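You operate a simulated robot arm through the tools that you are given. There is no shell and no other tool. Be economical: measure what you need, move in short steps, check, and stop when the job is done.

You are at the controls of a simulated two-armed robot. One attempt, no reset.

Task
Pick up the board patch labelled "F-71" from the clear end of the power bench with one hand, pass it to the other hand and put it on the low site board shelf.

Only the result counts: the job must be done as asked and must still hold three seconds after the hand-in. Knocking over, shifting, dropping, spilling or breaking anything else fails it.

Robot
Two 7-joint arms with two-finger parallel grippers on one trunk, on a base that drives. Base frame: it is fixed to the floor where the robot stands at the start and does not move with it; the origin is under the middle of the robot, x ahead of it, y to its left, z up; the surface under the hand at the start is at about z = 0.85. Lengths are in m, angles in degrees, forces in N, time in s.
The left shoulder is at the start at [0.05, 0.209, 1.196], the right one opposite. With the tool pointing down near the work surface each hand reaches from about 0.24 to 0.9 m from the robot's upright axis, wherever it stands, measured 20 degrees to its own side. Places, roughly: low site board shelf (115x24 cm) [0.68, -3.36, 0.4]. Payload 4.4 kg a hand.
The tool frame of a hand sits at the grasp point between the pads (the TCP): z along the fingers, y along the line on which they close. The tips reach 0.023 m beyond it. The gripper opens to 0.094 m. The fingers are 0.038 m wide and 0.01 m thick; the gripper's body (0.054 by 0.096 m) begins 0.039 m behind the TCP.
Orientation is that of the tool frame in the base frame, as a unit quaternion [x, y, z, w]. With the fingers straight down and closing along the base's y, the tool's x points along the base's -x, its y along +y and its z along -z.

Tools
- The arms move only by the tool apply_moves. It takes "left_plan", "right_plan" or both (then of equal length, played together; a hand with none holds still); each is a list that holds one entry, the list of rows, each a list of 7 numbers: the shift along the tool's x, y, z in cm, then the turn, a rotation vector about the tool's x, y, z in rad, then the gripper command, from -1 (fully open) to 1 (shut), values between in proportion. In form: [[[x, y, z, ax, ay, az, claw], ...]]. A call has 1 to 12 rows; each row is the pose to reach, as a shift and turn from the pose commanded when the call began, along the tool's axes at that moment. A row lasts 0.2 s, in which the tool goes at most 0.05 m and 8.6 degrees; a call with a longer step from one row to the next is refused whole, and so is a gripper value outside its range. A pose out of reach is approached as far as the arm can. The call stops where the force on the tool passes 40 N (or 10 N more than at its start, if that is more) or the arm is blocked; 0.2 s more then pass. The fingers move at their own pace (about 0.108 m/s each) and stop on an object; they squeeze with about 40 N. The grip force told is the motor's: it shows also when the fingers shut on nothing. Time passes only in rows, and 0.2 s behind the last, so rows that repeat a pose let the fingers close. The reply holds the time, the measured pose of the TCP, the force on the tool along the base axes, the opening and the grip force, in the units named above and with some noise, with the torque about the TCP (base axes, N m) and any sound that the robot's microphone picked up.
- Cameras (640 x 400 px; columns grow to the right, rows downward): "scene" is now at [0.1544, -0.0163, 1.3619]; the picture's right is [-0.19, -0.98, 0.00], its down [-0.63, 0.12, -0.77] and it looks along [0.75, -0.15, -0.64] (base axes); focal length 267 px, centre (320, 200). "left" rides on the left gripper at [0.086, -0.016, -0.075] in its tool frame; the picture's right is [0.18, 0.98, 0.00], its down [-0.58, 0.11, -0.81] and it looks along [-0.79, 0.15, 0.59] (tool axes); focal length 243 px, centre (320, 200). "right" rides on the right gripper at [0.086, 0.016, -0.075] in its tool frame; the picture's right is [-0.18, 0.98, 0.00], its down [-0.58, -0.11, -0.81] and it looks along [-0.79, -0.15, 0.59] (tool axes); focal length 243 px, centre (320, 200). There is no depth. A picture from a camera that has moved, and an enlarged one, comes with that camera's place and axes in the base frame and with its lens.
- capture(camera): a new picture of that camera. No time passes.
- move_column(by): slides the trunk up (or, below 0, down) by that many m; the arms and the scene camera ride with it, the base frame stays. It gives what a move gives, with no picture.
- base_move(legs): drives the robot by 1 to 6 legs, each [ahead, left, turn to the left] in m, m and degrees, along the robot's own axes; the way and the turn of a leg run together, so that a leg with both is an arc; at most 1.5 m and 180 degrees a leg. The arms and the cameras ride along, it lands a little off, and it stops where it bumps. It gives what a move gives.
- pan_tilt(pan, tilt): turns the head with the scene camera to pan (to the left, within 80 degrees either way) and tilt (down, from -29 to 69), counted from straight ahead of the robot. It gives what a move gives.
- inspect(camera, box): a new picture of the part [left, top, right, bottom] of that camera's present view, enlarged. No time passes.
- job_done(): hands the job in; it is judged then, once.

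Work in short steps. Places have to be worked out from the pictures, the camera data and where the tool is seen: move nearer, look again, correct. Check each grasp and each placing, and mend what went wrong. You have 120 turns and 100 pictures in all, those below and enlarged ones among them. Open the grippers and draw the arms clear of the work before you hand the job in, unless the task says otherwise; then end with one line.

The tools are called as name(argument=value, ...) on one line, values as JSON. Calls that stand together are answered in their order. apply_moves: Moves the arms, as the interface text tells. Its arguments: {"type":"object","properties":{"left_plan":{"type":"array"},"right_plan":{"type":"array"}},"required":[]} The other tools are called the same way: move_column (by) slides the trunk up or down; base_move (legs) drives the base; pan_tilt (pan, tilt) turns the head that bears the scene camera; capture (camera) takes a picture; inspect (camera, box) takes an enlarged picture of a part of a camera's view; job_done () hands the job in.

At the start:

```text
t: 0.0
left_tool_pos: [0.4245, 0.0756, 1.0896]
left_ee_rot: [0.001, 1.0, 0.0, 0.0]
left_force: [0.8, -0.4, 0.2]
left_ft_torque: [-0.02, 0.03, 0.03]
left_width: 0.094
left_grasp_force: 0.1
right_tool_pos: [0.4791, -0.344, 1.0982]
right_ee_rot: [0.0, 1.0, 0.001, 0.0]
right_force: [0.0, -0.2, 0.4]
right_ft_torque: [0.04, -0.02, 0.01]
right_width: 0.0941
right_grasp_force: 0.1
trunk travel left (down, up): [-0.275, 0.288]
robot x, y, heading: [0.0024, -0.0019, 0.2]
head pan, tilt: [-11.1, 39.8]
```

scene: 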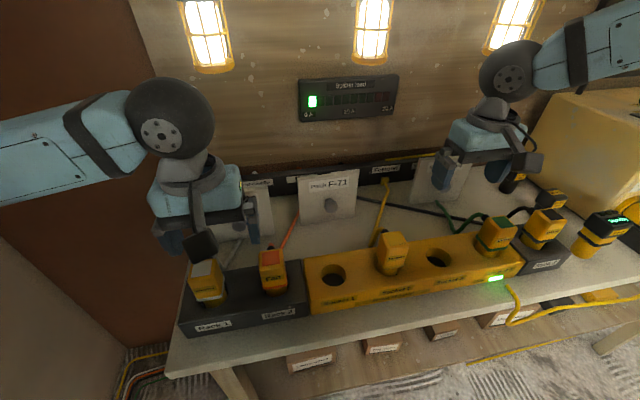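
right: 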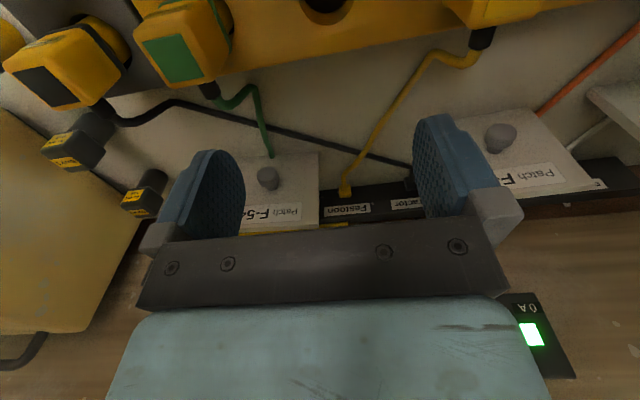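
left: 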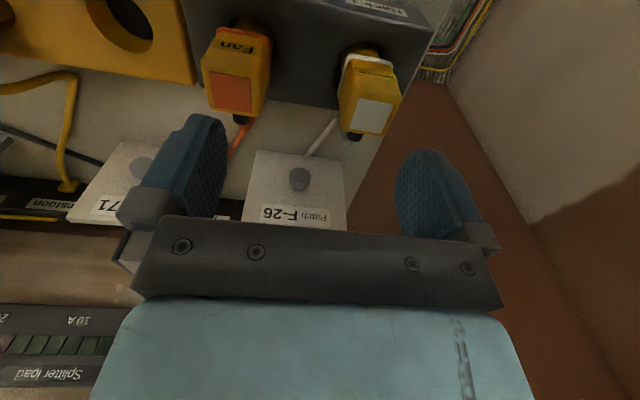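

I see three patches with knobs; F-71 is the middle one. I'll enlarge to see how it lies.

inspect(camera="scene", box=[220, 120, 460, 270])

inspect(camera="right", box=[220, 60, 640, 260])

```text
2.67 times, centred on (340, 195) of scene
camera zoom: at [0.1544, -0.0163, 1.3619], right [-0.19, -0.98, 0.0], down [-0.63, 0.12, -0.77], along [0.75, -0.15, -0.64], focal length 712 px, centre (267, 213)
```

zoom: 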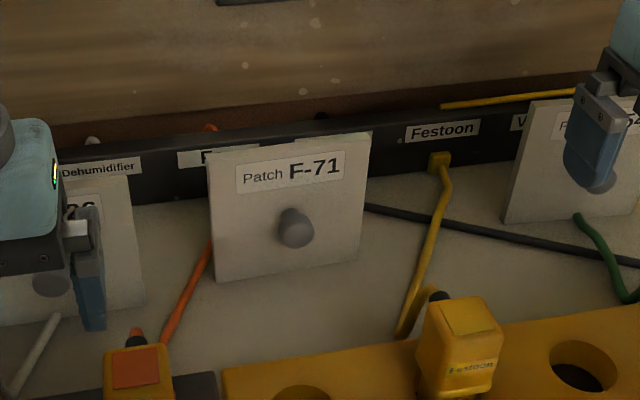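

```text
1.52 times, centred on (430, 160) of right
camera zoom: at [0.3931, -0.3274, 1.1734], right [0.18, 0.98, 0.0], down [0.58, -0.11, 0.81], along [0.79, -0.15, -0.59], focal length 370 px, centre (152, 261)
```

zoom: 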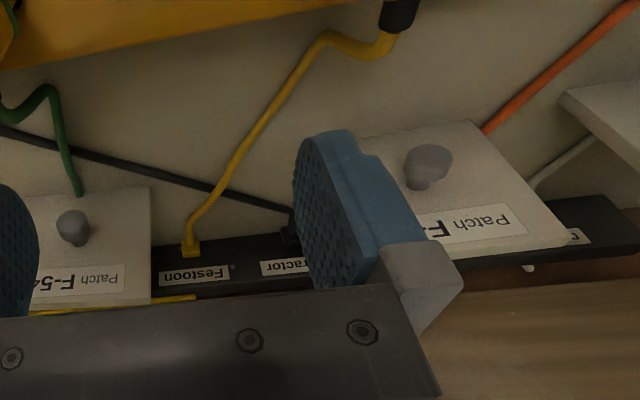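

The picture geometry (two cameras) puts the F-71 plate standing upright: front face x≈0.65, y from −0.065 to −0.21, z 0.855 to 1.013, with a knob towards me. I plan to take its top edge with the left hand, fingers down and closing along x. First I turn the left hand and raise it a bit.

apply_moves(left_plan=[[[-1, -0.5, -0.5, 0, 0, 0.131, -1], [-2, -1, -1, 0, 0, 0.262, -1], [-3, -1.5, -1.5, 0, 0, 0.393, -1], [-4, -2, -2, 0, 0, 0.524, -1], [-5, -2.5, -2.5, 0, 0, 0.654, -1], [-6, -3, -3, 0, 0, 0.785, -1], [-7, -3.5, -3.5, 0, 0, 0.916, -1], [-8, -4, -4, 0, 0, 1.047, -1], [-9, -4.5, -4.5, 0, 0, 1.178, -1], [-10, -5, -5, 0, 0, 1.309, -1], [-11, -5.5, -5.5, 0, 0, 1.44, -1], [-12, -6, -6, 0, 0, 1.571, -1]]])

capture(camera="left")

capture(camera="scene")

```text
t: 2.6
left_tool_pos: [0.5456, 0.0175, 1.1488]
left_ee_rot: [0.708, 0.707, 0.0, 0.0]
left_force: [-1.2, 0.3, -0.3]
left_ft_torque: [0.02, 0.0, -0.02]
left_width: 0.094
left_grasp_force: 0.1
right_tool_pos: [0.479, -0.3439, 1.0991]
right_ee_rot: [-0.001, 1.0, 0.0, 0.0]
right_force: [0.6, 0.1, -0.6]
right_ft_torque: [0.01, -0.02, 0.0]
right_width: 0.0938
right_grasp_force: 0.1
trunk travel left (down, up): [-0.275, 0.288]
robot x, y, heading: [0.0011, 0.0023, 0.2]
head pan, tilt: [-11.1, 39.8]
```

```text
94 pictures are left
camera left: at [0.5299, 0.1037, 1.2242], right [0.98, 0.18, 0.0], down [0.11, -0.58, 0.81], along [0.15, -0.79, -0.59], focal length 243 px, centre (320, 200)
```

left: 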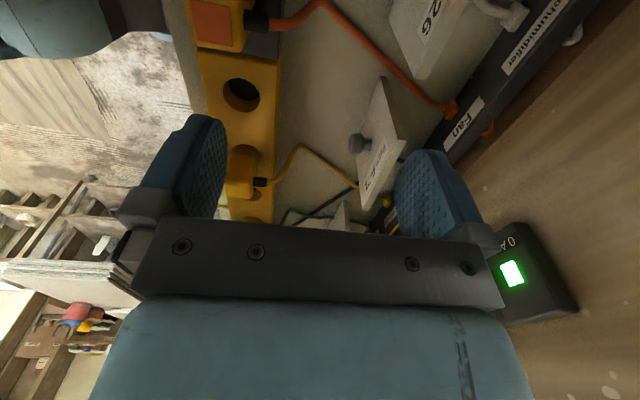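

```text
93 pictures are left
camera scene: at [0.1546, -0.0167, 1.3619], right [-0.19, -0.98, 0.0], down [-0.63, 0.12, -0.77], along [0.75, -0.15, -0.64], focal length 267 px, centre (320, 200)
```

scene: 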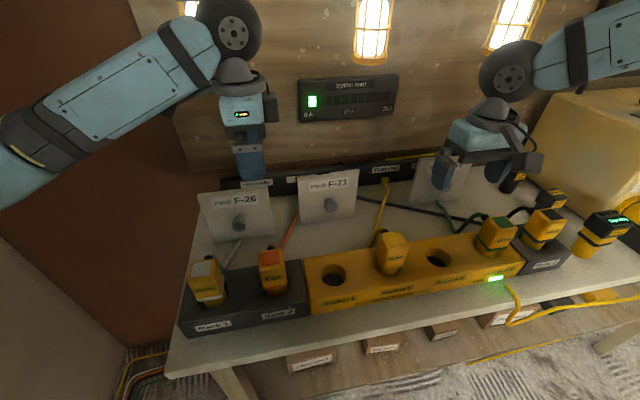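

The plate is thin and freestanding. I enlarge it to find its top edge and thickness precisely.

inspect(camera="left", box=[320, 60, 440, 220])

inspect(camera="scene", box=[260, 150, 400, 240])

```text
2.50 times, centred on (380, 140) of left
camera zoom: at [0.5299, 0.1037, 1.2242], right [0.98, 0.18, 0.0], down [0.11, -0.58, 0.81], along [0.15, -0.79, -0.59], focal length 606 px, centre (170, 350)
```

zoom: 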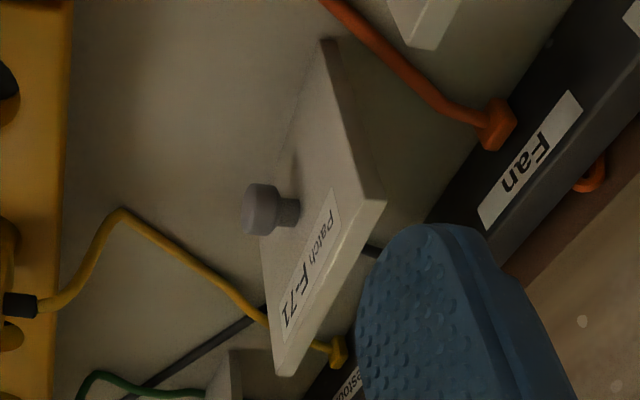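

```text
4.44 times, centred on (330, 195) of scene
camera zoom: at [0.1546, -0.0167, 1.3619], right [-0.19, -0.98, 0.0], down [-0.63, 0.12, -0.77], along [0.75, -0.15, -0.64], focal length 1187 px, centre (276, 222)
```

zoom: 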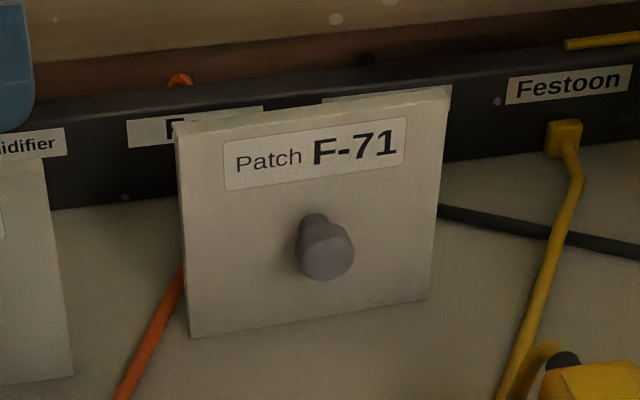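

Top edge centre is about x=0.653, thickness ≈1.2 cm, yaw ≈2.5°. Move the left hand above it at y=−0.085, z=1.10, and look.

apply_moves(left_plan=[[[-3.4, 3.6, 1, 0, 0, -0.01, -1], [-6.8, 7.1, 2, 0, 0, -0.03, -1], [-10.2, 10.7, 3.5, 0, 0, -0.04, -1], [-10.2, 10.7, 4.9, 0, 0, -0.04, -1]]])

capture(camera="left")

capture(camera="right")

capture(camera="scene")

```text
refused: row 1 steps farther than a row can; nothing moved
```

```text
90 pictures are left
camera left: at [0.5299, 0.1037, 1.2242], right [0.98, 0.18, 0.0], down [0.11, -0.58, 0.81], along [0.15, -0.79, -0.59], focal length 243 px, centre (320, 200)
```

left: 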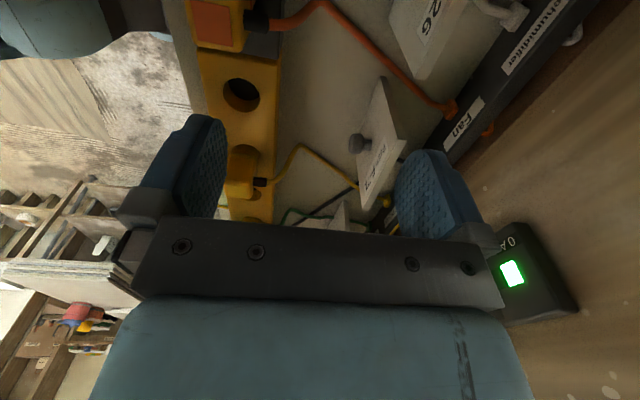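

```text
89 pictures are left
camera right: at [0.3932, -0.3277, 1.1732], right [0.18, 0.98, 0.0], down [0.58, -0.11, 0.81], along [0.79, -0.15, -0.59], focal length 243 px, centre (320, 200)
```

right: 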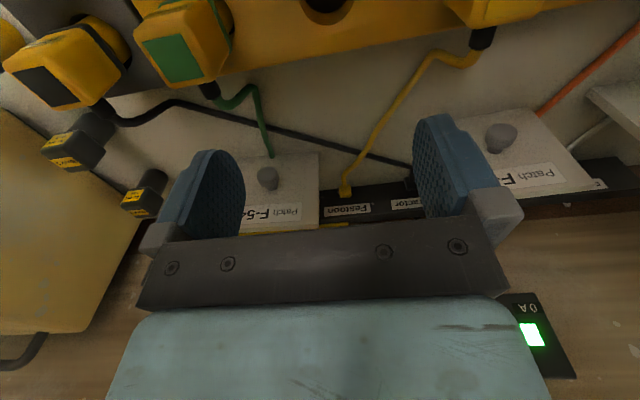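

```text
88 pictures are left
camera scene: at [0.1546, -0.0167, 1.3619], right [-0.19, -0.98, 0.0], down [-0.63, 0.12, -0.77], along [0.75, -0.15, -0.64], focal length 267 px, centre (320, 200)
```

scene: 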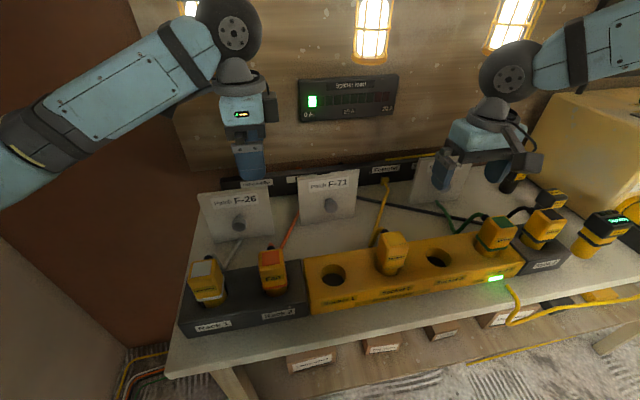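

The step was too long (over 5 cm). I repeat it with smaller rows.

apply_moves(left_plan=[[[-2, 2.1, 0.5, 0, 0, -0.01, -1], [-4.1, 4.3, 1, 0, 0, -0.02, -1], [-6.1, 6.4, 1.5, 0, 0, -0.03, -1], [-8.2, 8.6, 2.2, 0, 0, -0.04, -1], [-10.2, 10.7, 3.5, 0, 0, -0.04, -1], [-10.2, 10.7, 4.9, 0, 0, -0.04, -1]]])

capture(camera="left")

inspect(camera="scene", box=[220, 110, 420, 240])

```text
t: 4.0
left_tool_pos: [0.6527, -0.0837, 1.1022]
left_ee_rot: [0.693, 0.721, -0.001, 0.001]
left_force: [0.3, 0.0, 0.1]
left_ft_torque: [0.0, 0.05, 0.07]
left_width: 0.094
left_grasp_force: 0.0
right_tool_pos: [0.4788, -0.3429, 1.0992]
right_ee_rot: [0.0, 1.0, 0.0, 0.0]
right_force: [0.4, 0.1, 0.5]
right_ft_torque: [0.01, -0.05, -0.02]
right_width: 0.0937
right_grasp_force: 0.0
trunk travel left (down, up): [-0.275, 0.288]
robot x, y, heading: [-0.0013, 0.001, -0.1]
head pan, tilt: [-11.1, 39.8]
```

```text
87 pictures are left
camera left: at [0.6338, 0.0027, 1.1763], right [0.97, 0.22, 0.0], down [0.13, -0.58, 0.81], along [0.18, -0.79, -0.59], focal length 243 px, centre (320, 200)
```

left: 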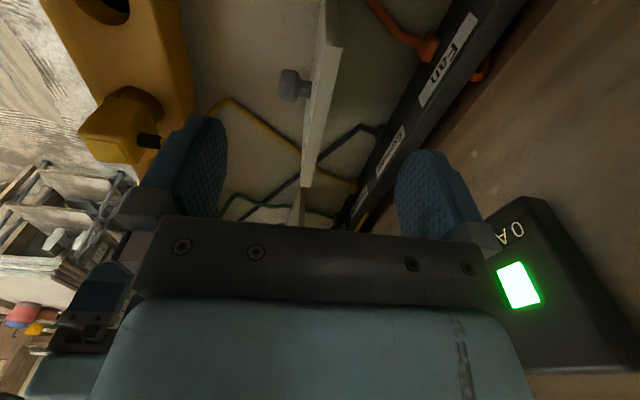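

```text
3.08 times, centred on (320, 175) of scene
camera zoom: at [0.1546, -0.0157, 1.362], right [-0.19, -0.98, 0.0], down [-0.63, 0.12, -0.77], along [0.75, -0.15, -0.64], focal length 822 px, centre (320, 277)
```

zoom: 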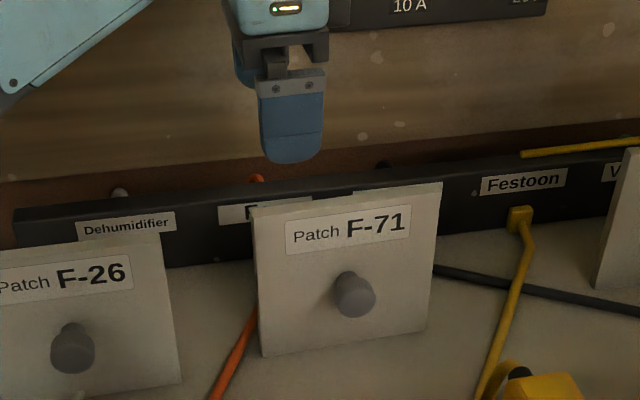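

The plate is centred between the fingers to within 3 mm (x≈0.656, a bit more yaw). Descend to TCP z=0.99 and then close.

apply_moves(left_plan=[[[0, 0.3, 2.8, 0, 0, -0.03, -1], [0, 0.3, 5.6, 0, 0, -0.03, -1], [0, 0.3, 8.4, 0, 0, -0.03, -1], [0, 0.3, 11.1, 0, 0, -0.03, -1]]])

capture(camera="left")

inspect(camera="scene", box=[220, 110, 420, 240])

```text
t: 5.0
left_tool_pos: [0.6553, -0.085, 0.9909]
left_ee_rot: [0.682, 0.731, 0.001, 0.0]
left_force: [0.3, 0.3, 0.0]
left_ft_torque: [-0.02, 0.0, -0.03]
left_width: 0.0942
left_grasp_force: 0.2
right_tool_pos: [0.4795, -0.344, 1.0995]
right_ee_rot: [0.0, 1.0, 0.0, 0.0]
right_force: [0.4, 0.3, 1.1]
right_ft_torque: [0.0, 0.01, 0.04]
right_width: 0.0939
right_grasp_force: 0.1
trunk travel left (down, up): [-0.275, 0.288]
robot x, y, heading: [-0.0029, 0.0031, 0.2]
head pan, tilt: [-11.1, 39.8]
```

```text
85 pictures are left
camera left: at [0.6333, 0.0007, 1.0661], right [0.97, 0.25, 0.0], down [0.15, -0.57, 0.81], along [0.2, -0.78, -0.59], focal length 243 px, centre (320, 200)
```

left: 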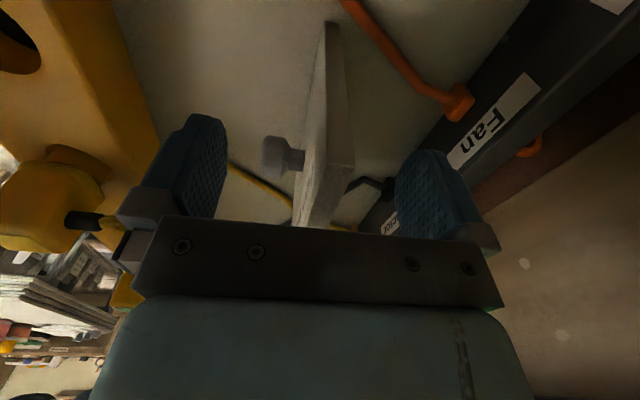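

```text
3.08 times, centred on (320, 175) of scene
camera zoom: at [0.1548, -0.0163, 1.3619], right [-0.19, -0.98, 0.0], down [-0.63, 0.12, -0.77], along [0.75, -0.15, -0.64], focal length 822 px, centre (320, 277)
```

zoom: 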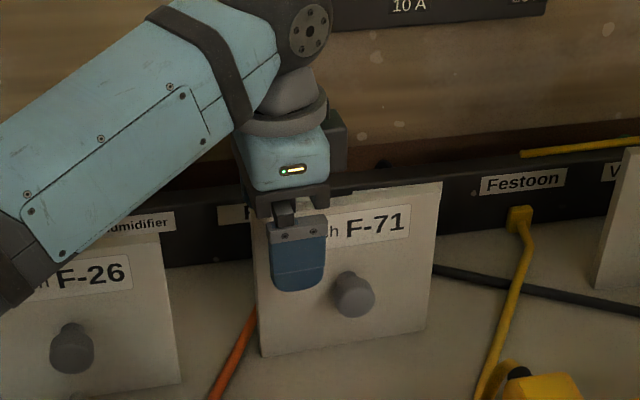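

The fingers straddle the plate beside the knob. Close.

apply_moves(left_plan=[[[0, 0, 0, 0, 0, 0, 0], [0, 0, 0, 0, 0, 0, 0.6], [0, 0, 0, 0, 0, 0, 1], [0, 0, 0, 0, 0, 0, 1], [0, 0, 0, 0, 0, 0, 1]]])

inspect(camera="scene", box=[220, 110, 420, 240])

```text
t: 6.2
left_tool_pos: [0.6568, -0.0841, 0.9927]
left_ee_rot: [0.682, 0.731, 0.0, 0.001]
left_force: [-0.6, 0.5, -0.2]
left_ft_torque: [-0.06, -0.01, 0.02]
left_width: 0.0121
left_grasp_force: 40.1
right_tool_pos: [0.4788, -0.3443, 1.0997]
right_ee_rot: [0.0, 1.0, -0.001, 0.0]
right_force: [0.1, -0.5, -0.4]
right_ft_torque: [0.01, 0.0, 0.01]
right_width: 0.094
right_grasp_force: 0.0
trunk travel left (down, up): [-0.275, 0.288]
robot x, y, heading: [0.004, 0.0007, -0.1]
head pan, tilt: [-11.1, 39.8]
```

```text
3.08 times, centred on (320, 175) of scene
camera zoom: at [0.1545, -0.0163, 1.3619], right [-0.19, -0.98, 0.0], down [-0.63, 0.12, -0.77], along [0.75, -0.15, -0.64], focal length 822 px, centre (320, 277)
```

zoom: 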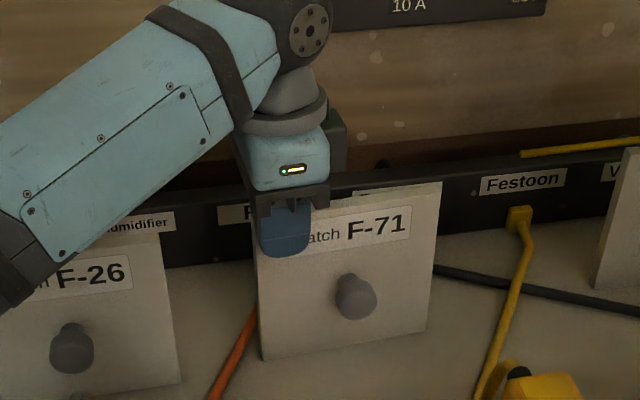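

Gripped at 12 mm opening, 40 N. Lift straight up slowly to z≈1.15 and check for slip.

apply_moves(left_plan=[[[0, 0, -1.5, 0, 0, 0, 1], [0, 0, -3.5, 0, 0, 0, 1], [0, 0, -6, 0, 0, 0, 1], [0, 0, -8.5, 0, 0, 0, 1], [0, 0, -11, 0, 0, 0, 1], [0, 0, -13.5, 0, 0, 0, 1], [0, 0, -16, 0, 0, 0, 1], [0, 0, -18, 0, 0, 0, 1]]])

capture(camera="scene")

```text
t: 8.0
left_tool_pos: [0.6565, -0.0846, 1.1692]
left_ee_rot: [0.682, 0.731, 0.0, -0.001]
left_force: [0.0, 0.1, -2.1]
left_ft_torque: [0.1, 0.0, 0.03]
left_width: 0.0124
left_grasp_force: 39.6
right_tool_pos: [0.4783, -0.3436, 1.0994]
right_ee_rot: [0.0, 1.0, 0.0, 0.001]
right_force: [-0.5, -0.2, -0.4]
right_ft_torque: [-0.01, 0.01, -0.02]
right_width: 0.0936
right_grasp_force: 0.2
trunk travel left (down, up): [-0.275, 0.288]
robot x, y, heading: [-0.0001, 0.0023, 0.2]
head pan, tilt: [-11.1, 39.8]
```

```text
82 pictures are left
camera scene: at [0.1542, -0.0164, 1.3619], right [-0.19, -0.98, 0.0], down [-0.63, 0.12, -0.77], along [0.75, -0.15, -0.64], focal length 267 px, centre (320, 200)
```

scene: 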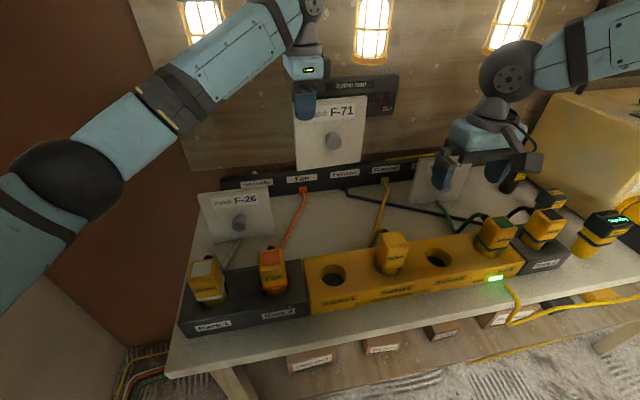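

Holding well (≈2 N). Now draw the plate back to about (0.51, 0.035, 1.22) while the right hand rises and turns to match, staying at y≈−0.34.

apply_moves(left_plan=[[[1.1, -1.2, -0.5, 0, 0, 0, 1], [2.2, -2.4, -1, 0, 0, 0, 1], [3.3, -3.5, -1.5, 0, 0, 0, 1], [4.3, -4.7, -2, 0, 0, 0, 1], [5.4, -5.9, -2.5, 0, 0, 0, 1], [6.5, -7.1, -3, 0, 0, 0, 1], [7.6, -8.2, -3.5, 0, 0, 0, 1], [8.7, -9.4, -4, 0, 0, 0, 1], [9.8, -10.6, -4.4, 0, 0, 0, 1], [10.8, -11.8, -4.8, 0, 0, 0, 1], [11.9, -13, -5, 0, 0, 0, 1], [13, -14.1, -5, 0, 0, 0, 1]]], right_plan=[[[0, 0, -1, 0, 0, -0.137, -1], [0, 0, -2, 0, 0, -0.274, -1], [0, 0, -3, 0, 0, -0.41, -1], [0, 0, -4, 0, 0, -0.547, -1], [0, 0, -5, 0, 0, -0.684, -1], [0, 0, -6, 0, 0, -0.82, -1], [0, 0, -7, 0, 0, -0.957, -1], [0, 0, -8, 0, 0, -1.094, -1], [0, 0, -9, 0, 0, -1.231, -1], [0, 0, -10, 0, 0, -1.367, -1], [0, 0, -11, 0, 0, -1.504, -1], [0, 0, -12, 0, 0, -1.641, -1]]])

capture(camera="scene")

capture(camera="right")

```text
t: 10.6
left_tool_pos: [0.5047, 0.0365, 1.2218]
left_ee_rot: [0.682, 0.731, -0.001, 0.001]
left_force: [0.0, 0.3, -1.9]
left_ft_torque: [0.11, 0.0, -0.04]
left_width: 0.0121
left_grasp_force: 40.0
right_tool_pos: [0.2941, -0.1642, 1.2314]
right_ee_rot: [0.72, -0.694, 0.008, 0.001]
right_force: [-1.4, -0.1, -0.4]
right_ft_torque: [-0.02, 0.01, -0.02]
right_width: 0.0939
right_grasp_force: 0.1
right hand out of reach, approached as far as the arm can: row 6, 7, 8, 9, 10, 11, 12
trunk travel left (down, up): [-0.275, 0.288]
robot x, y, heading: [-0.0022, -0.0026, 0.3]
head pan, tilt: [-11.1, 39.8]
```

```text
81 pictures are left
camera scene: at [0.1541, -0.0147, 1.362], right [-0.19, -0.98, 0.0], down [-0.63, 0.12, -0.77], along [0.75, -0.15, -0.64], focal length 267 px, centre (320, 200)
```

scene: 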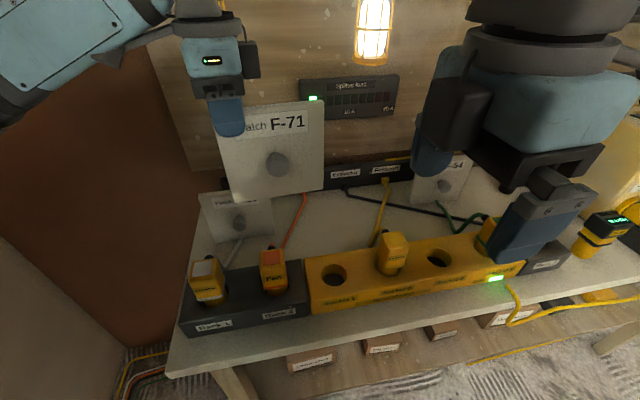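

```text
80 pictures are left
camera right: at [0.2809, -0.249, 1.3074], right [-0.99, 0.15, -0.01], down [0.08, 0.6, 0.8], along [0.13, 0.79, -0.6], focal length 243 px, centre (320, 200)
```

right: 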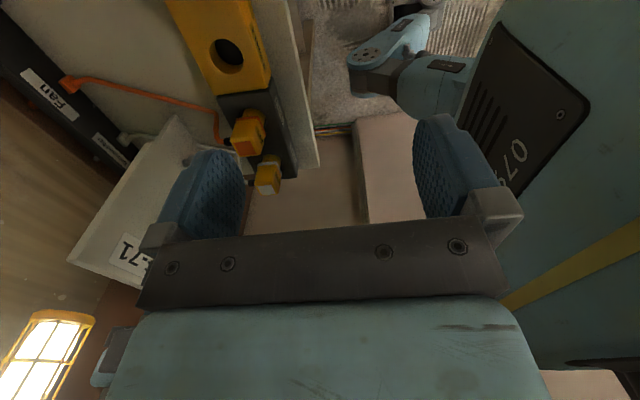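

The right hand fell short (reach limit in that posture). I send it one hold row to see what pose is commanded.

apply_moves(right_plan=[[[0, 0, 0, 0, 0, 0, -1]]])

```text
t: 11.0
left_tool_pos: [0.5051, 0.0361, 1.2216]
left_ee_rot: [0.682, 0.731, 0.0, -0.001]
left_force: [-0.3, -0.1, -1.9]
left_ft_torque: [0.08, -0.01, 0.01]
left_width: 0.0122
left_grasp_force: 39.9
right_tool_pos: [0.2948, -0.1634, 1.2319]
right_ee_rot: [0.72, -0.694, 0.008, 0.001]
right_force: [-0.2, -0.8, -0.5]
right_ft_torque: [-0.02, 0.01, 0.03]
right_width: 0.0939
right_grasp_force: 0.0
trunk travel left (down, up): [-0.275, 0.288]
robot x, y, heading: [-0.0059, -0.0041, 0.2]
head pan, tilt: [-11.1, 39.8]
```

The commanded pose follows the actual one. I bring the right hand to (0.51, −0.20, 1.22), tilted 35° so its fingers point down and toward +y, to take the plate's upper right corner.

apply_moves(right_plan=[[[0.8, -2.7, 0.1, 0, -0.075, 0, -1], [1.5, -5.4, 0.3, 0, -0.15, 0, -1], [2, -8.1, 0.4, 0, -0.225, 0, -1], [2.5, -10.8, 0.6, 0, -0.3, 0, -1], [3, -13.5, 0.7, 0, -0.375, -0.01, -1], [3.7, -16.2, 0.8, 0, -0.45, -0.02, -1], [3.7, -18.9, 1, 0, -0.525, -0.03, -1], [3.7, -21.6, 1, 0, -0.6, -0.03, -1]]])

capture(camera="scene")

capture(camera="right")

```text
t: 12.8
left_tool_pos: [0.5068, 0.0347, 1.2206]
left_ee_rot: [0.682, 0.731, 0.0, 0.0]
left_force: [-0.3, -0.8, -2.6]
left_ft_torque: [0.11, -0.02, 0.01]
left_width: 0.0122
left_grasp_force: 40.1
right_tool_pos: [0.3347, -0.0347, 1.198]
right_ee_rot: [0.688, -0.667, -0.193, -0.209]
right_force: [-1.0, 0.3, 0.6]
right_ft_torque: [0.0, 0.02, 0.0]
right_width: 0.0939
right_grasp_force: 0.0
right hand out of reach, approached as far as the arm can: row 1, 2, 3, 4, 5, 6, 7, 8
trunk travel left (down, up): [-0.275, 0.288]
robot x, y, heading: [0.003, 0.0029, 0.4]
head pan, tilt: [-11.1, 39.8]
```

```text
79 pictures are left
camera scene: at [0.1553, -0.016, 1.3618], right [-0.19, -0.98, 0.0], down [-0.63, 0.12, -0.77], along [0.75, -0.15, -0.64], focal length 267 px, centre (320, 200)
```

scene: 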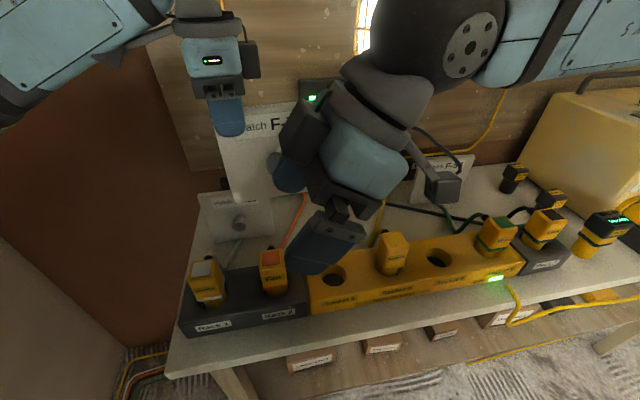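

```text
78 pictures are left
camera right: at [0.3221, -0.1483, 1.2126], right [-0.99, 0.13, 0.07], down [0.08, 0.05, 1.0], along [0.13, 0.99, -0.06], focal length 243 px, centre (320, 200)
```

right: 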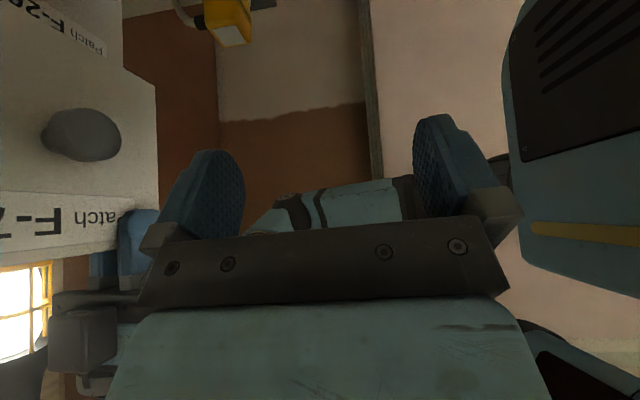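

The right arm is at a joint limit in this posture. Before choosing the handover grip, I look toward the shelf to know which approach it needs.

pan_tilt(pan=-76, tilt=18)

capture(camera="scene")

```text
t: 14.2
left_tool_pos: [0.5055, 0.0341, 1.221]
left_ee_rot: [0.682, 0.731, 0.0, -0.001]
left_force: [0.4, 1.1, -2.5]
left_ft_torque: [0.11, -0.02, -0.01]
left_width: 0.0121
left_grasp_force: 39.8
right_tool_pos: [0.3356, -0.0352, 1.1989]
right_ee_rot: [0.689, -0.666, -0.194, -0.209]
right_force: [0.7, -0.8, 0.2]
right_ft_torque: [-0.01, -0.01, -0.03]
right_width: 0.0939
right_grasp_force: 0.1
trunk travel left (down, up): [-0.275, 0.288]
robot x, y, heading: [-0.0023, -0.0025, -0.1]
head pan, tilt: [-76.0, 18.0]
```

```text
77 pictures are left
camera scene: at [0.0938, -0.0904, 1.3963], right [-0.97, -0.24, 0.0], down [-0.08, 0.3, -0.95], along [0.23, -0.92, -0.31], focal length 267 px, centre (320, 200)
```

scene: 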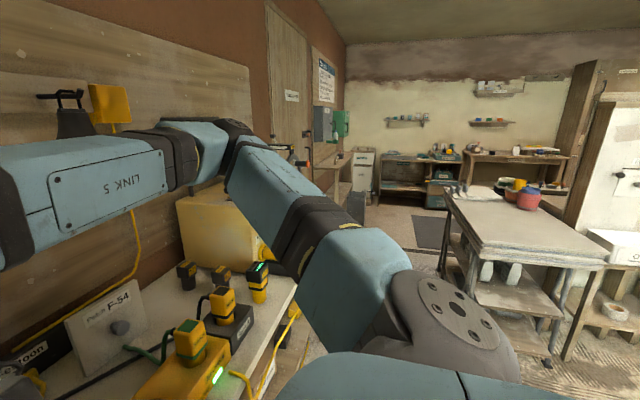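

inspect(camera="scene", box=[270, 100, 470, 230])

```text
3.08 times, centred on (370, 165) of scene
camera zoom: at [0.0938, -0.0904, 1.3963], right [-0.97, -0.24, 0.0], down [-0.08, 0.3, -0.95], along [0.23, -0.92, -0.31], focal length 822 px, centre (166, 308)
```

zoom: 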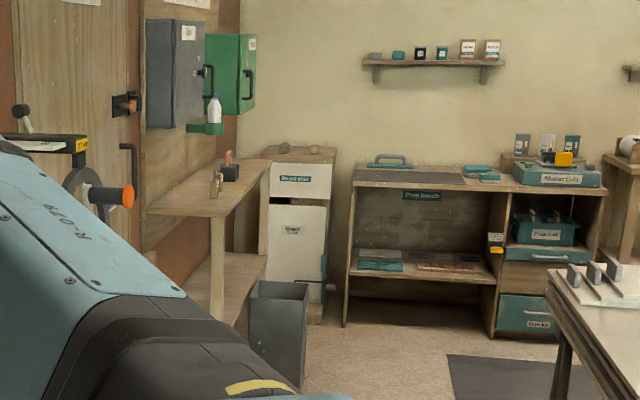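

The target is the lower shelf under a wall table, with limited headroom, so the final (right) hand should hold the knob from the front, fingers forward and slightly down. First I bring the right hand back out: untilt and move right, away from the plate.

apply_moves(right_plan=[[[1.5, 0.4, -1, 0, 0.07, 0, -1], [3, 0.7, -2, 0, 0.14, 0, -1], [4.5, 1, -3, 0, 0.21, 0, -1], [6, 1.4, -4, 0, 0.28, 0, -1], [7.5, 1.8, -5, 0, 0.35, 0, -1], [9.5, 2.4, -6, 0, 0.43, 0, -1], [11, 3, -7, 0, 0.5, 0, -1], [12.5, 3.3, -8, 0, 0.58, 0, -1]]])

pan_tilt(pan=-11, tilt=40)

capture(camera="scene")

```text
t: 15.9
left_tool_pos: [0.5055, 0.0342, 1.2214]
left_ee_rot: [0.682, 0.732, 0.0, 0.0]
left_force: [-1.0, 0.2, -2.6]
left_ft_torque: [0.12, -0.01, -0.05]
left_width: 0.0122
left_grasp_force: 39.6
right_tool_pos: [0.2913, -0.1764, 1.1952]
right_ee_rot: [0.714, -0.7, 0.012, -0.01]
right_force: [0.2, -1.0, -0.8]
right_ft_torque: [-0.02, 0.01, -0.03]
right_width: 0.0942
right_grasp_force: 0.1
right hand out of reach, approached as far as the arm can: row 2, 3, 4, 5, 6, 7, 8
trunk travel left (down, up): [-0.275, 0.288]
robot x, y, heading: [0.0016, 0.0027, 0.0]
head pan, tilt: [-76.0, 18.0]
```

```text
t: 17.3
left_tool_pos: [0.5069, 0.0357, 1.2217]
left_ee_rot: [0.682, 0.732, 0.0, -0.001]
left_force: [-0.1, 0.0, -1.7]
left_ft_torque: [0.1, 0.01, -0.01]
left_width: 0.0121
left_grasp_force: 39.9
right_tool_pos: [0.2909, -0.1746, 1.195]
right_ee_rot: [0.714, -0.7, 0.012, -0.01]
right_force: [0.3, -0.2, -0.6]
right_ft_torque: [-0.02, 0.01, -0.03]
right_width: 0.0937
right_grasp_force: 0.1
trunk travel left (down, up): [-0.275, 0.288]
robot x, y, heading: [0.0001, 0.0, 0.2]
head pan, tilt: [-11.0, 40.0]
```

```text
75 pictures are left
camera scene: at [0.1545, -0.0162, 1.3617], right [-0.19, -0.98, 0.0], down [-0.63, 0.12, -0.77], along [0.75, -0.15, -0.64], focal length 267 px, centre (320, 200)
```

scene: 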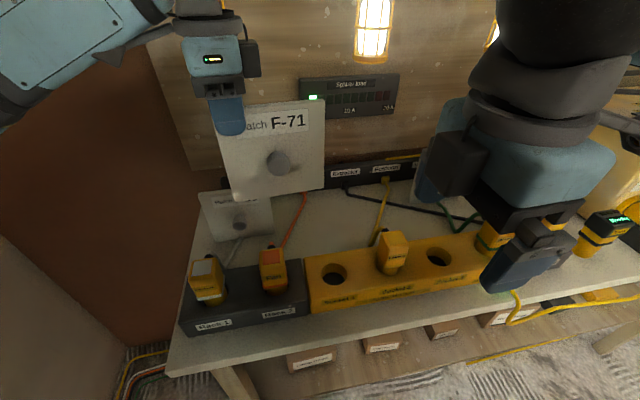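

Now turn the right hand back 90° and move it to its natural side, around (0.45, −0.30, 1.12).

apply_moves(right_plan=[[[1, -0.8, 0.6, 0, 0, 0.132, -1], [2, -2, 1.2, 0, 0, 0.264, -1], [3, -3.2, 1.8, 0, 0, 0.396, -1], [4, -4.5, 2.5, 0, 0, 0.528, -1], [5, -6, 3.1, 0, 0, 0.66, -1], [6, -7.5, 3.7, 0, 0, 0.792, -1], [7, -9, 4.4, 0, 0, 0.924, -1], [8, -10.5, 5, 0, 0, 1.056, -1], [9, -12, 5.6, 0, 0, 1.188, -1], [10, -13.5, 6.2, 0, 0, 1.32, -1], [11.2, -15, 6.8, 0, 0, 1.452, -1], [12.5, -16, 7.5, 0, 0, 1.58, -1]]])

capture(camera="scene")

```text
t: 19.9
left_tool_pos: [0.5052, 0.0355, 1.2203]
left_ee_rot: [0.682, 0.731, 0.0, -0.001]
left_force: [0.5, 0.1, -2.3]
left_ft_torque: [0.1, -0.01, -0.02]
left_width: 0.0122
left_grasp_force: 39.7
right_tool_pos: [0.4565, -0.2965, 1.1251]
right_ee_rot: [-0.005, 1.0, -0.001, 0.015]
right_force: [0.2, -0.8, -0.9]
right_ft_torque: [0.02, 0.0, 0.01]
right_width: 0.094
right_grasp_force: 0.0
trunk travel left (down, up): [-0.275, 0.288]
robot x, y, heading: [-0.0018, 0.0006, -0.0]
head pan, tilt: [-11.0, 40.0]
```

```text
74 pictures are left
camera scene: at [0.1547, -0.0165, 1.3616], right [-0.19, -0.98, 0.0], down [-0.63, 0.12, -0.77], along [0.75, -0.15, -0.64], focal length 267 px, centre (320, 200)
```

scene: 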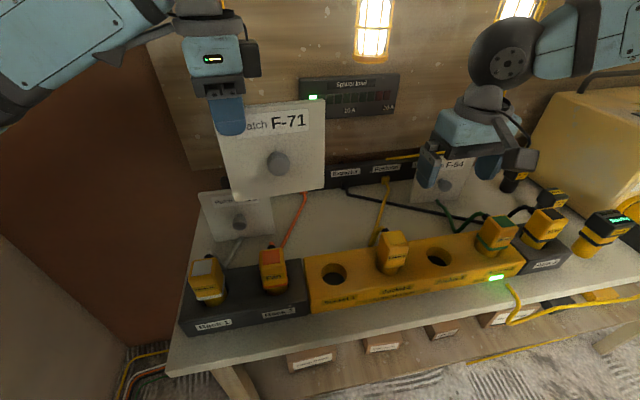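

Right hand is back in its natural posture. I move the plate forward to x≈0.62 for elbow room while the right hand pitches forward 60° at (0.45, −0.20, 1.145).

apply_moves(left_plan=[[[-0.4, 1.2, 0.1, 0, 0, 0, 1], [-0.8, 2.4, 0.2, 0, 0, 0, 1], [-1.2, 3.6, 0.3, 0, 0, 0, 1], [-1.6, 4.8, 0.4, 0, 0, 0, 1], [-2.1, 6, 0.5, 0, 0, 0, 1], [-2.5, 7.2, 0.6, 0, 0, 0, 1], [-2.9, 8.4, 0.7, 0, 0, 0, 1], [-3.4, 9.6, 0.9, 0, 0, 0, 1], [-3.8, 10.8, 1, 0, 0, 0, 1]]], right_plan=[[[0, 1, 0, 0, -0.117, 0, -1], [0, 2, 0, 0, -0.234, 0, -1], [0, 3, -0.5, 0, -0.35, 0, -1], [0, 4, -1, 0, -0.467, 0, -1], [0, 5.5, -1, 0, -0.584, 0, -1], [0, 6.6, -1.5, 0, -0.7, 0, -1], [0, 7.7, -1.5, 0, -0.817, 0, -1], [0, 8.8, -2, 0, -0.934, 0, -1], [0, 10, -2, 0, -1.05, 0, -1]]])

capture(camera="scene")

capture(camera="right")

```text
t: 21.9
left_tool_pos: [0.6173, 0.0046, 1.2107]
left_ee_rot: [0.682, 0.731, -0.001, 0.0]
left_force: [0.8, 0.2, -2.9]
left_ft_torque: [0.09, 0.0, 0.02]
left_width: 0.0125
left_grasp_force: 40.2
right_tool_pos: [0.4719, -0.1911, 1.147]
right_ee_rot: [-0.006, 0.858, 0.003, 0.513]
right_force: [-0.1, -0.1, -0.2]
right_ft_torque: [0.03, -0.03, 0.01]
right_width: 0.0938
right_grasp_force: 0.1
right hand out of reach, approached as far as the arm can: row 8, 9
trunk travel left (down, up): [-0.275, 0.288]
robot x, y, heading: [-0.0052, -0.0001, 0.3]
head pan, tilt: [-11.0, 40.0]
```

```text
73 pictures are left
camera scene: at [0.1564, -0.0168, 1.3614], right [-0.19, -0.98, 0.0], down [-0.63, 0.12, -0.76], along [0.75, -0.15, -0.64], focal length 267 px, centre (320, 200)
```

scene: 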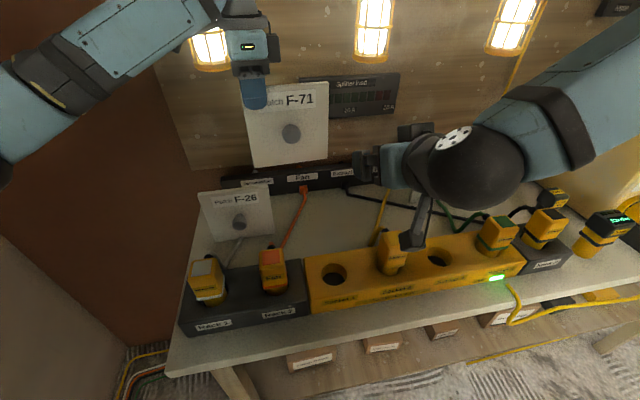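

```text
72 pictures are left
camera right: at [0.3655, -0.1763, 1.1053], right [0.07, 0.98, 0.16], down [-0.43, -0.11, 0.89], along [0.9, -0.14, 0.42], focal length 243 px, centre (320, 200)
```

right: 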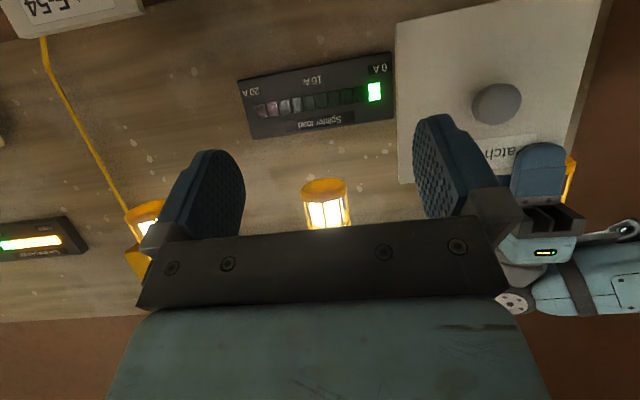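

Triangulation: knob head at about (0.592, −0.051, 1.146), plate face x≈0.615. I move the right hand sideways in line with the knob, still 10 cm short, then check.

apply_moves(right_plan=[[[-0.1, 2.8, -0.1, 0, 0, 0, -1], [-0.2, 5.6, -0.1, 0, 0, 0, -1], [-0.3, 8.4, -0.2, 0, 0, 0, -1], [-0.4, 11.2, -0.2, 0, 0, 0, -1], [-0.5, 14, -0.3, 0, 0, 0, -1]]])

capture(camera="right")

capture(camera="scene")

```text
t: 23.1
left_tool_pos: [0.6157, 0.005, 1.2124]
left_ee_rot: [0.682, 0.732, -0.001, -0.001]
left_force: [0.1, -0.1, -2.0]
left_ft_torque: [0.1, 0.01, 0.03]
left_width: 0.0121
left_grasp_force: 39.8
right_tool_pos: [0.4747, -0.1126, 1.1642]
right_ee_rot: [-0.007, 0.858, 0.003, 0.513]
right_force: [0.0, 0.6, 0.4]
right_ft_torque: [0.01, 0.0, 0.02]
right_width: 0.0941
right_grasp_force: 0.0
right hand out of reach, approached as far as the arm can: row 3, 4, 5
trunk travel left (down, up): [-0.275, 0.288]
robot x, y, heading: [-0.0032, 0.0029, 0.0]
head pan, tilt: [-11.0, 40.0]
```

```text
71 pictures are left
camera right: at [0.3684, -0.097, 1.1224], right [0.07, 0.98, 0.16], down [-0.43, -0.11, 0.89], along [0.9, -0.13, 0.42], focal length 243 px, centre (320, 200)
```

right: 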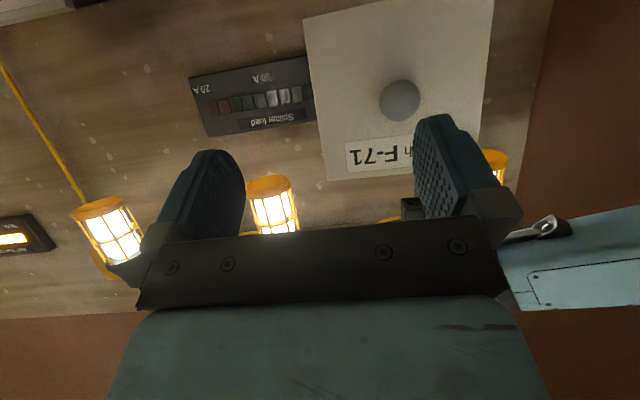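

```text
70 pictures are left
camera scene: at [0.1551, -0.0161, 1.3615], right [-0.19, -0.98, 0.0], down [-0.63, 0.12, -0.77], along [0.75, -0.15, -0.64], focal length 267 px, centre (320, 200)
```

scene: 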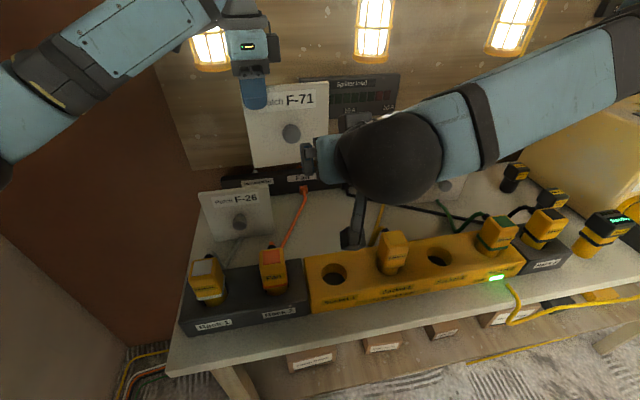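

The right arm cannot reach further inward, so I bring the plate to it: left hand 8.5 cm to the right, right hand back out 2.4 cm.

apply_moves(left_plan=[[[-1.7, -0.1, 0, 0, 0, 0, 1], [-3.4, -0.2, 0, 0, 0, 0, 1], [-5.1, -0.4, 0, 0, 0, 0, 1], [-6.8, -0.5, 0, 0, 0, 0, 1], [-8.5, -0.6, 0, 0, 0, 0, 1]]], right_plan=[[[0, -0.5, 0, 0, 0, 0, -1], [0, -1, 0, 0, 0, 0, -1], [0, -1.5, 0, 0, 0, 0, -1], [0, -2, 0, 0, 0, 0, -1], [0, -2.4, 0, 0, 0, 0, -1]]])

capture(camera="right")

capture(camera="scene")

```text
t: 24.3
left_tool_pos: [0.6176, -0.0825, 1.2087]
left_ee_rot: [0.682, 0.732, 0.0, 0.0]
left_force: [0.2, -0.1, -2.9]
left_ft_torque: [0.16, 0.03, -0.02]
left_width: 0.0122
left_grasp_force: 39.9
right_tool_pos: [0.4748, -0.1366, 1.1617]
right_ee_rot: [-0.006, 0.858, 0.003, 0.514]
right_force: [-0.6, 0.0, 0.2]
right_ft_torque: [-0.04, -0.01, 0.0]
right_width: 0.0941
right_grasp_force: 0.1
trunk travel left (down, up): [-0.275, 0.288]
robot x, y, heading: [0.0006, 0.0051, -0.0]
head pan, tilt: [-11.0, 40.0]
```

```text
69 pictures are left
camera right: at [0.3683, -0.1208, 1.122], right [0.07, 0.98, 0.16], down [-0.43, -0.11, 0.89], along [0.9, -0.14, 0.42], focal length 243 px, centre (320, 200)
```

right: 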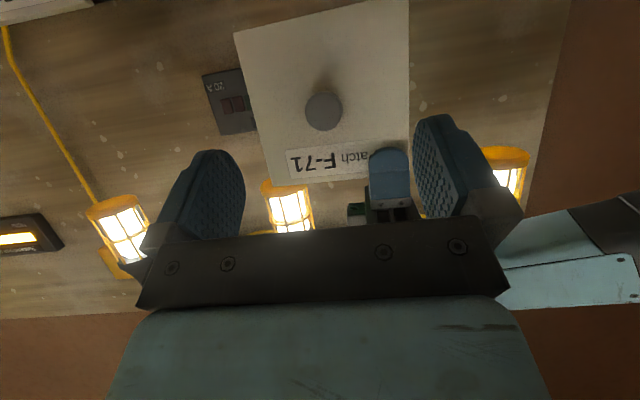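

```text
68 pictures are left
camera scene: at [0.1544, -0.017, 1.3616], right [-0.19, -0.98, 0.0], down [-0.63, 0.12, -0.77], along [0.75, -0.15, -0.64], focal length 267 px, centre (320, 200)
```

scene: 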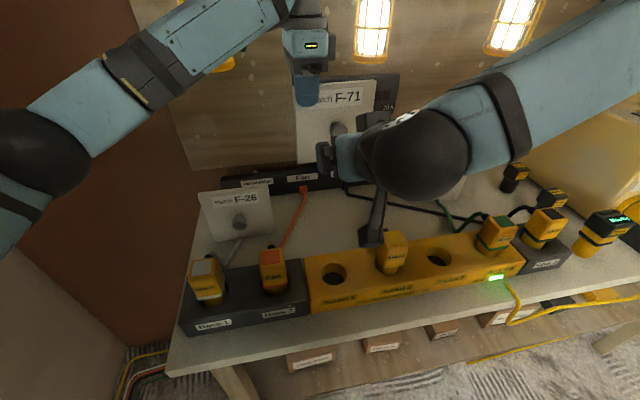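

Aligned: knob at about y=−0.139, z=1.143. I narrow the fingers and move forward along the line so TCP ends at (0.583, −0.139, 1.150).

apply_moves(right_plan=[[[-1, -0.1, 2.5, 0, 0, 0, -0.3], [-2, -0.2, 5, 0, 0, 0, -0.3], [-3, -0.2, 7.5, 0, 0, 0, -0.3], [-3.6, -0.2, 9.1, 0, 0, 0, -0.3]]])

capture(camera="right")

inspect(camera="scene", box=[260, 40, 460, 180])

capture(camera="left")

```text
t: 25.3
left_tool_pos: [0.6165, -0.0812, 1.2103]
left_ee_rot: [0.683, 0.731, 0.001, 0.0]
left_force: [-0.7, 0.1, -2.4]
left_ft_torque: [0.12, 0.01, -0.03]
left_width: 0.0121
left_grasp_force: 39.8
right_tool_pos: [0.5716, -0.1354, 1.1529]
right_ee_rot: [-0.007, 0.858, 0.003, 0.513]
right_force: [0.1, 0.1, -0.7]
right_ft_torque: [0.01, 0.0, 0.03]
right_width: 0.0613
right_grasp_force: 0.1
trunk travel left (down, up): [-0.275, 0.288]
robot x, y, heading: [-0.0011, 0.0009, -0.1]
head pan, tilt: [-11.0, 40.0]
```

```text
67 pictures are left
camera right: at [0.4665, -0.1206, 1.1116], right [0.07, 0.98, 0.16], down [-0.43, -0.11, 0.89], along [0.9, -0.13, 0.42], focal length 243 px, centre (320, 200)
```

right: 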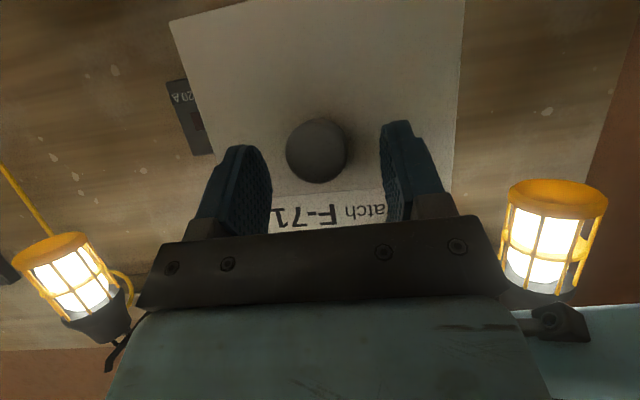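

```text
2.86 times, centred on (360, 110) of scene
camera zoom: at [0.1548, -0.0163, 1.3616], right [-0.19, -0.98, 0.0], down [-0.63, 0.12, -0.77], along [0.75, -0.15, -0.64], focal length 763 px, centre (206, 457)
```

zoom: 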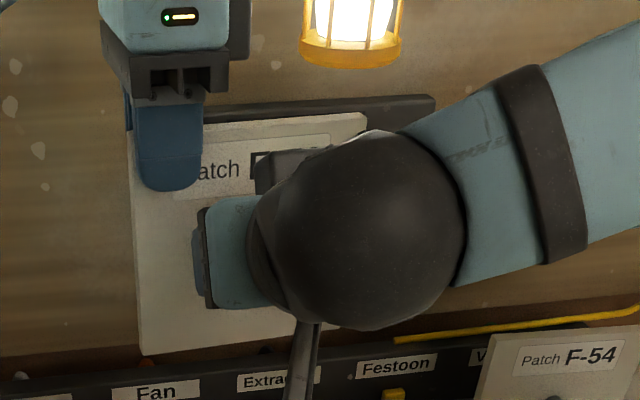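

```text
65 pictures are left
camera left: at [0.595, 0.0041, 1.2839], right [0.97, 0.25, 0.0], down [0.15, -0.57, 0.81], along [0.2, -0.78, -0.59], focal length 243 px, centre (320, 200)
```

left: 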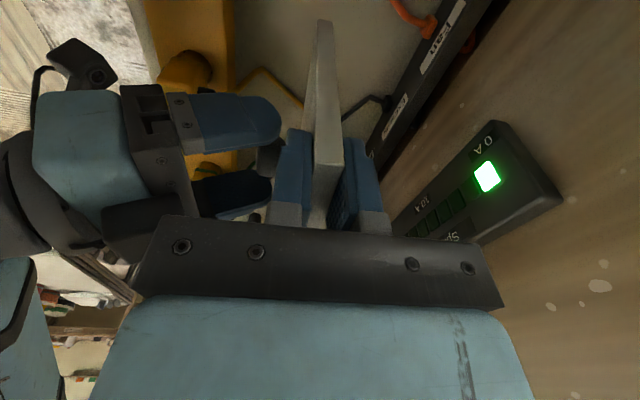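

Fingers flank the knob, aligned within 2 mm; they need about 1 cm more depth. Advance 0.9 cm and close.

apply_moves(right_plan=[[[-0.1, 0, 0.5, 0, 0, 0, -0.3], [-0.15, 0, 0.95, 0, 0, 0, -0.3], [-0.15, 0, 0.95, 0, 0, 0, 0.2], [-0.15, 0, 0.95, 0, 0, 0, 0.6], [-0.15, 0, 0.95, 0, 0, 0, 1], [-0.15, 0, 0.95, 0, 0, 0, 1], [-0.15, 0, 0.95, 0, 0, 0, 1]]])

capture(camera="right")

inspect(camera="left", box=[100, 20, 400, 240])

```text
t: 26.9
left_tool_pos: [0.6176, -0.0802, 1.2087]
left_ee_rot: [0.682, 0.732, 0.0, -0.001]
left_force: [-0.4, 18.2, -1.7]
left_ft_torque: [1.33, 0.04, -1.03]
left_width: 0.0121
left_grasp_force: 40.4
right_tool_pos: [0.5812, -0.1369, 1.1494]
right_ee_rot: [-0.006, 0.858, 0.003, 0.514]
right_force: [1.5, -19.0, 0.7]
right_ft_torque: [-0.1, 0.0, 0.28]
right_width: 0.0322
right_grasp_force: 40.5
trunk travel left (down, up): [-0.275, 0.288]
robot x, y, heading: [-0.0009, 0.0017, -0.1]
head pan, tilt: [-11.0, 40.0]
```

```text
64 pictures are left
camera right: at [0.475, -0.1205, 1.1084], right [0.07, 0.98, 0.16], down [-0.43, -0.11, 0.89], along [0.9, -0.14, 0.42], focal length 243 px, centre (320, 200)
```

right: 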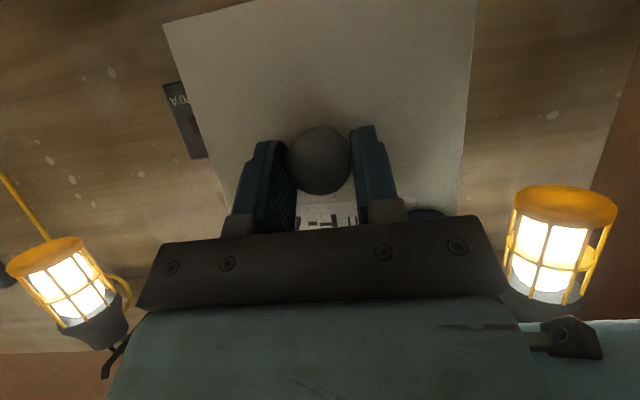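

```text
1.82 times, centred on (250, 130) of left
camera zoom: at [0.595, 0.0047, 1.2841], right [0.97, 0.25, 0.0], down [0.15, -0.57, 0.81], along [0.2, -0.78, -0.59], focal length 441 px, centre (447, 327)
```

zoom: 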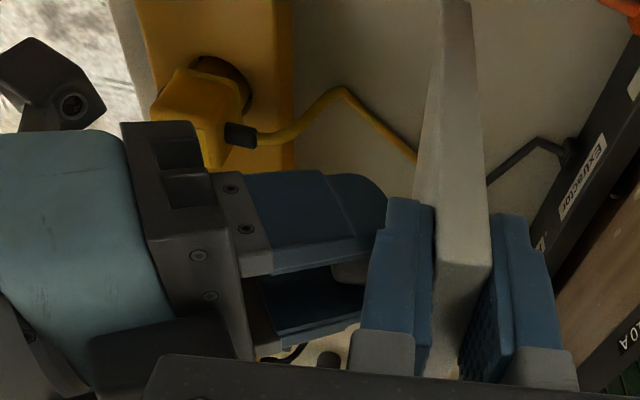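

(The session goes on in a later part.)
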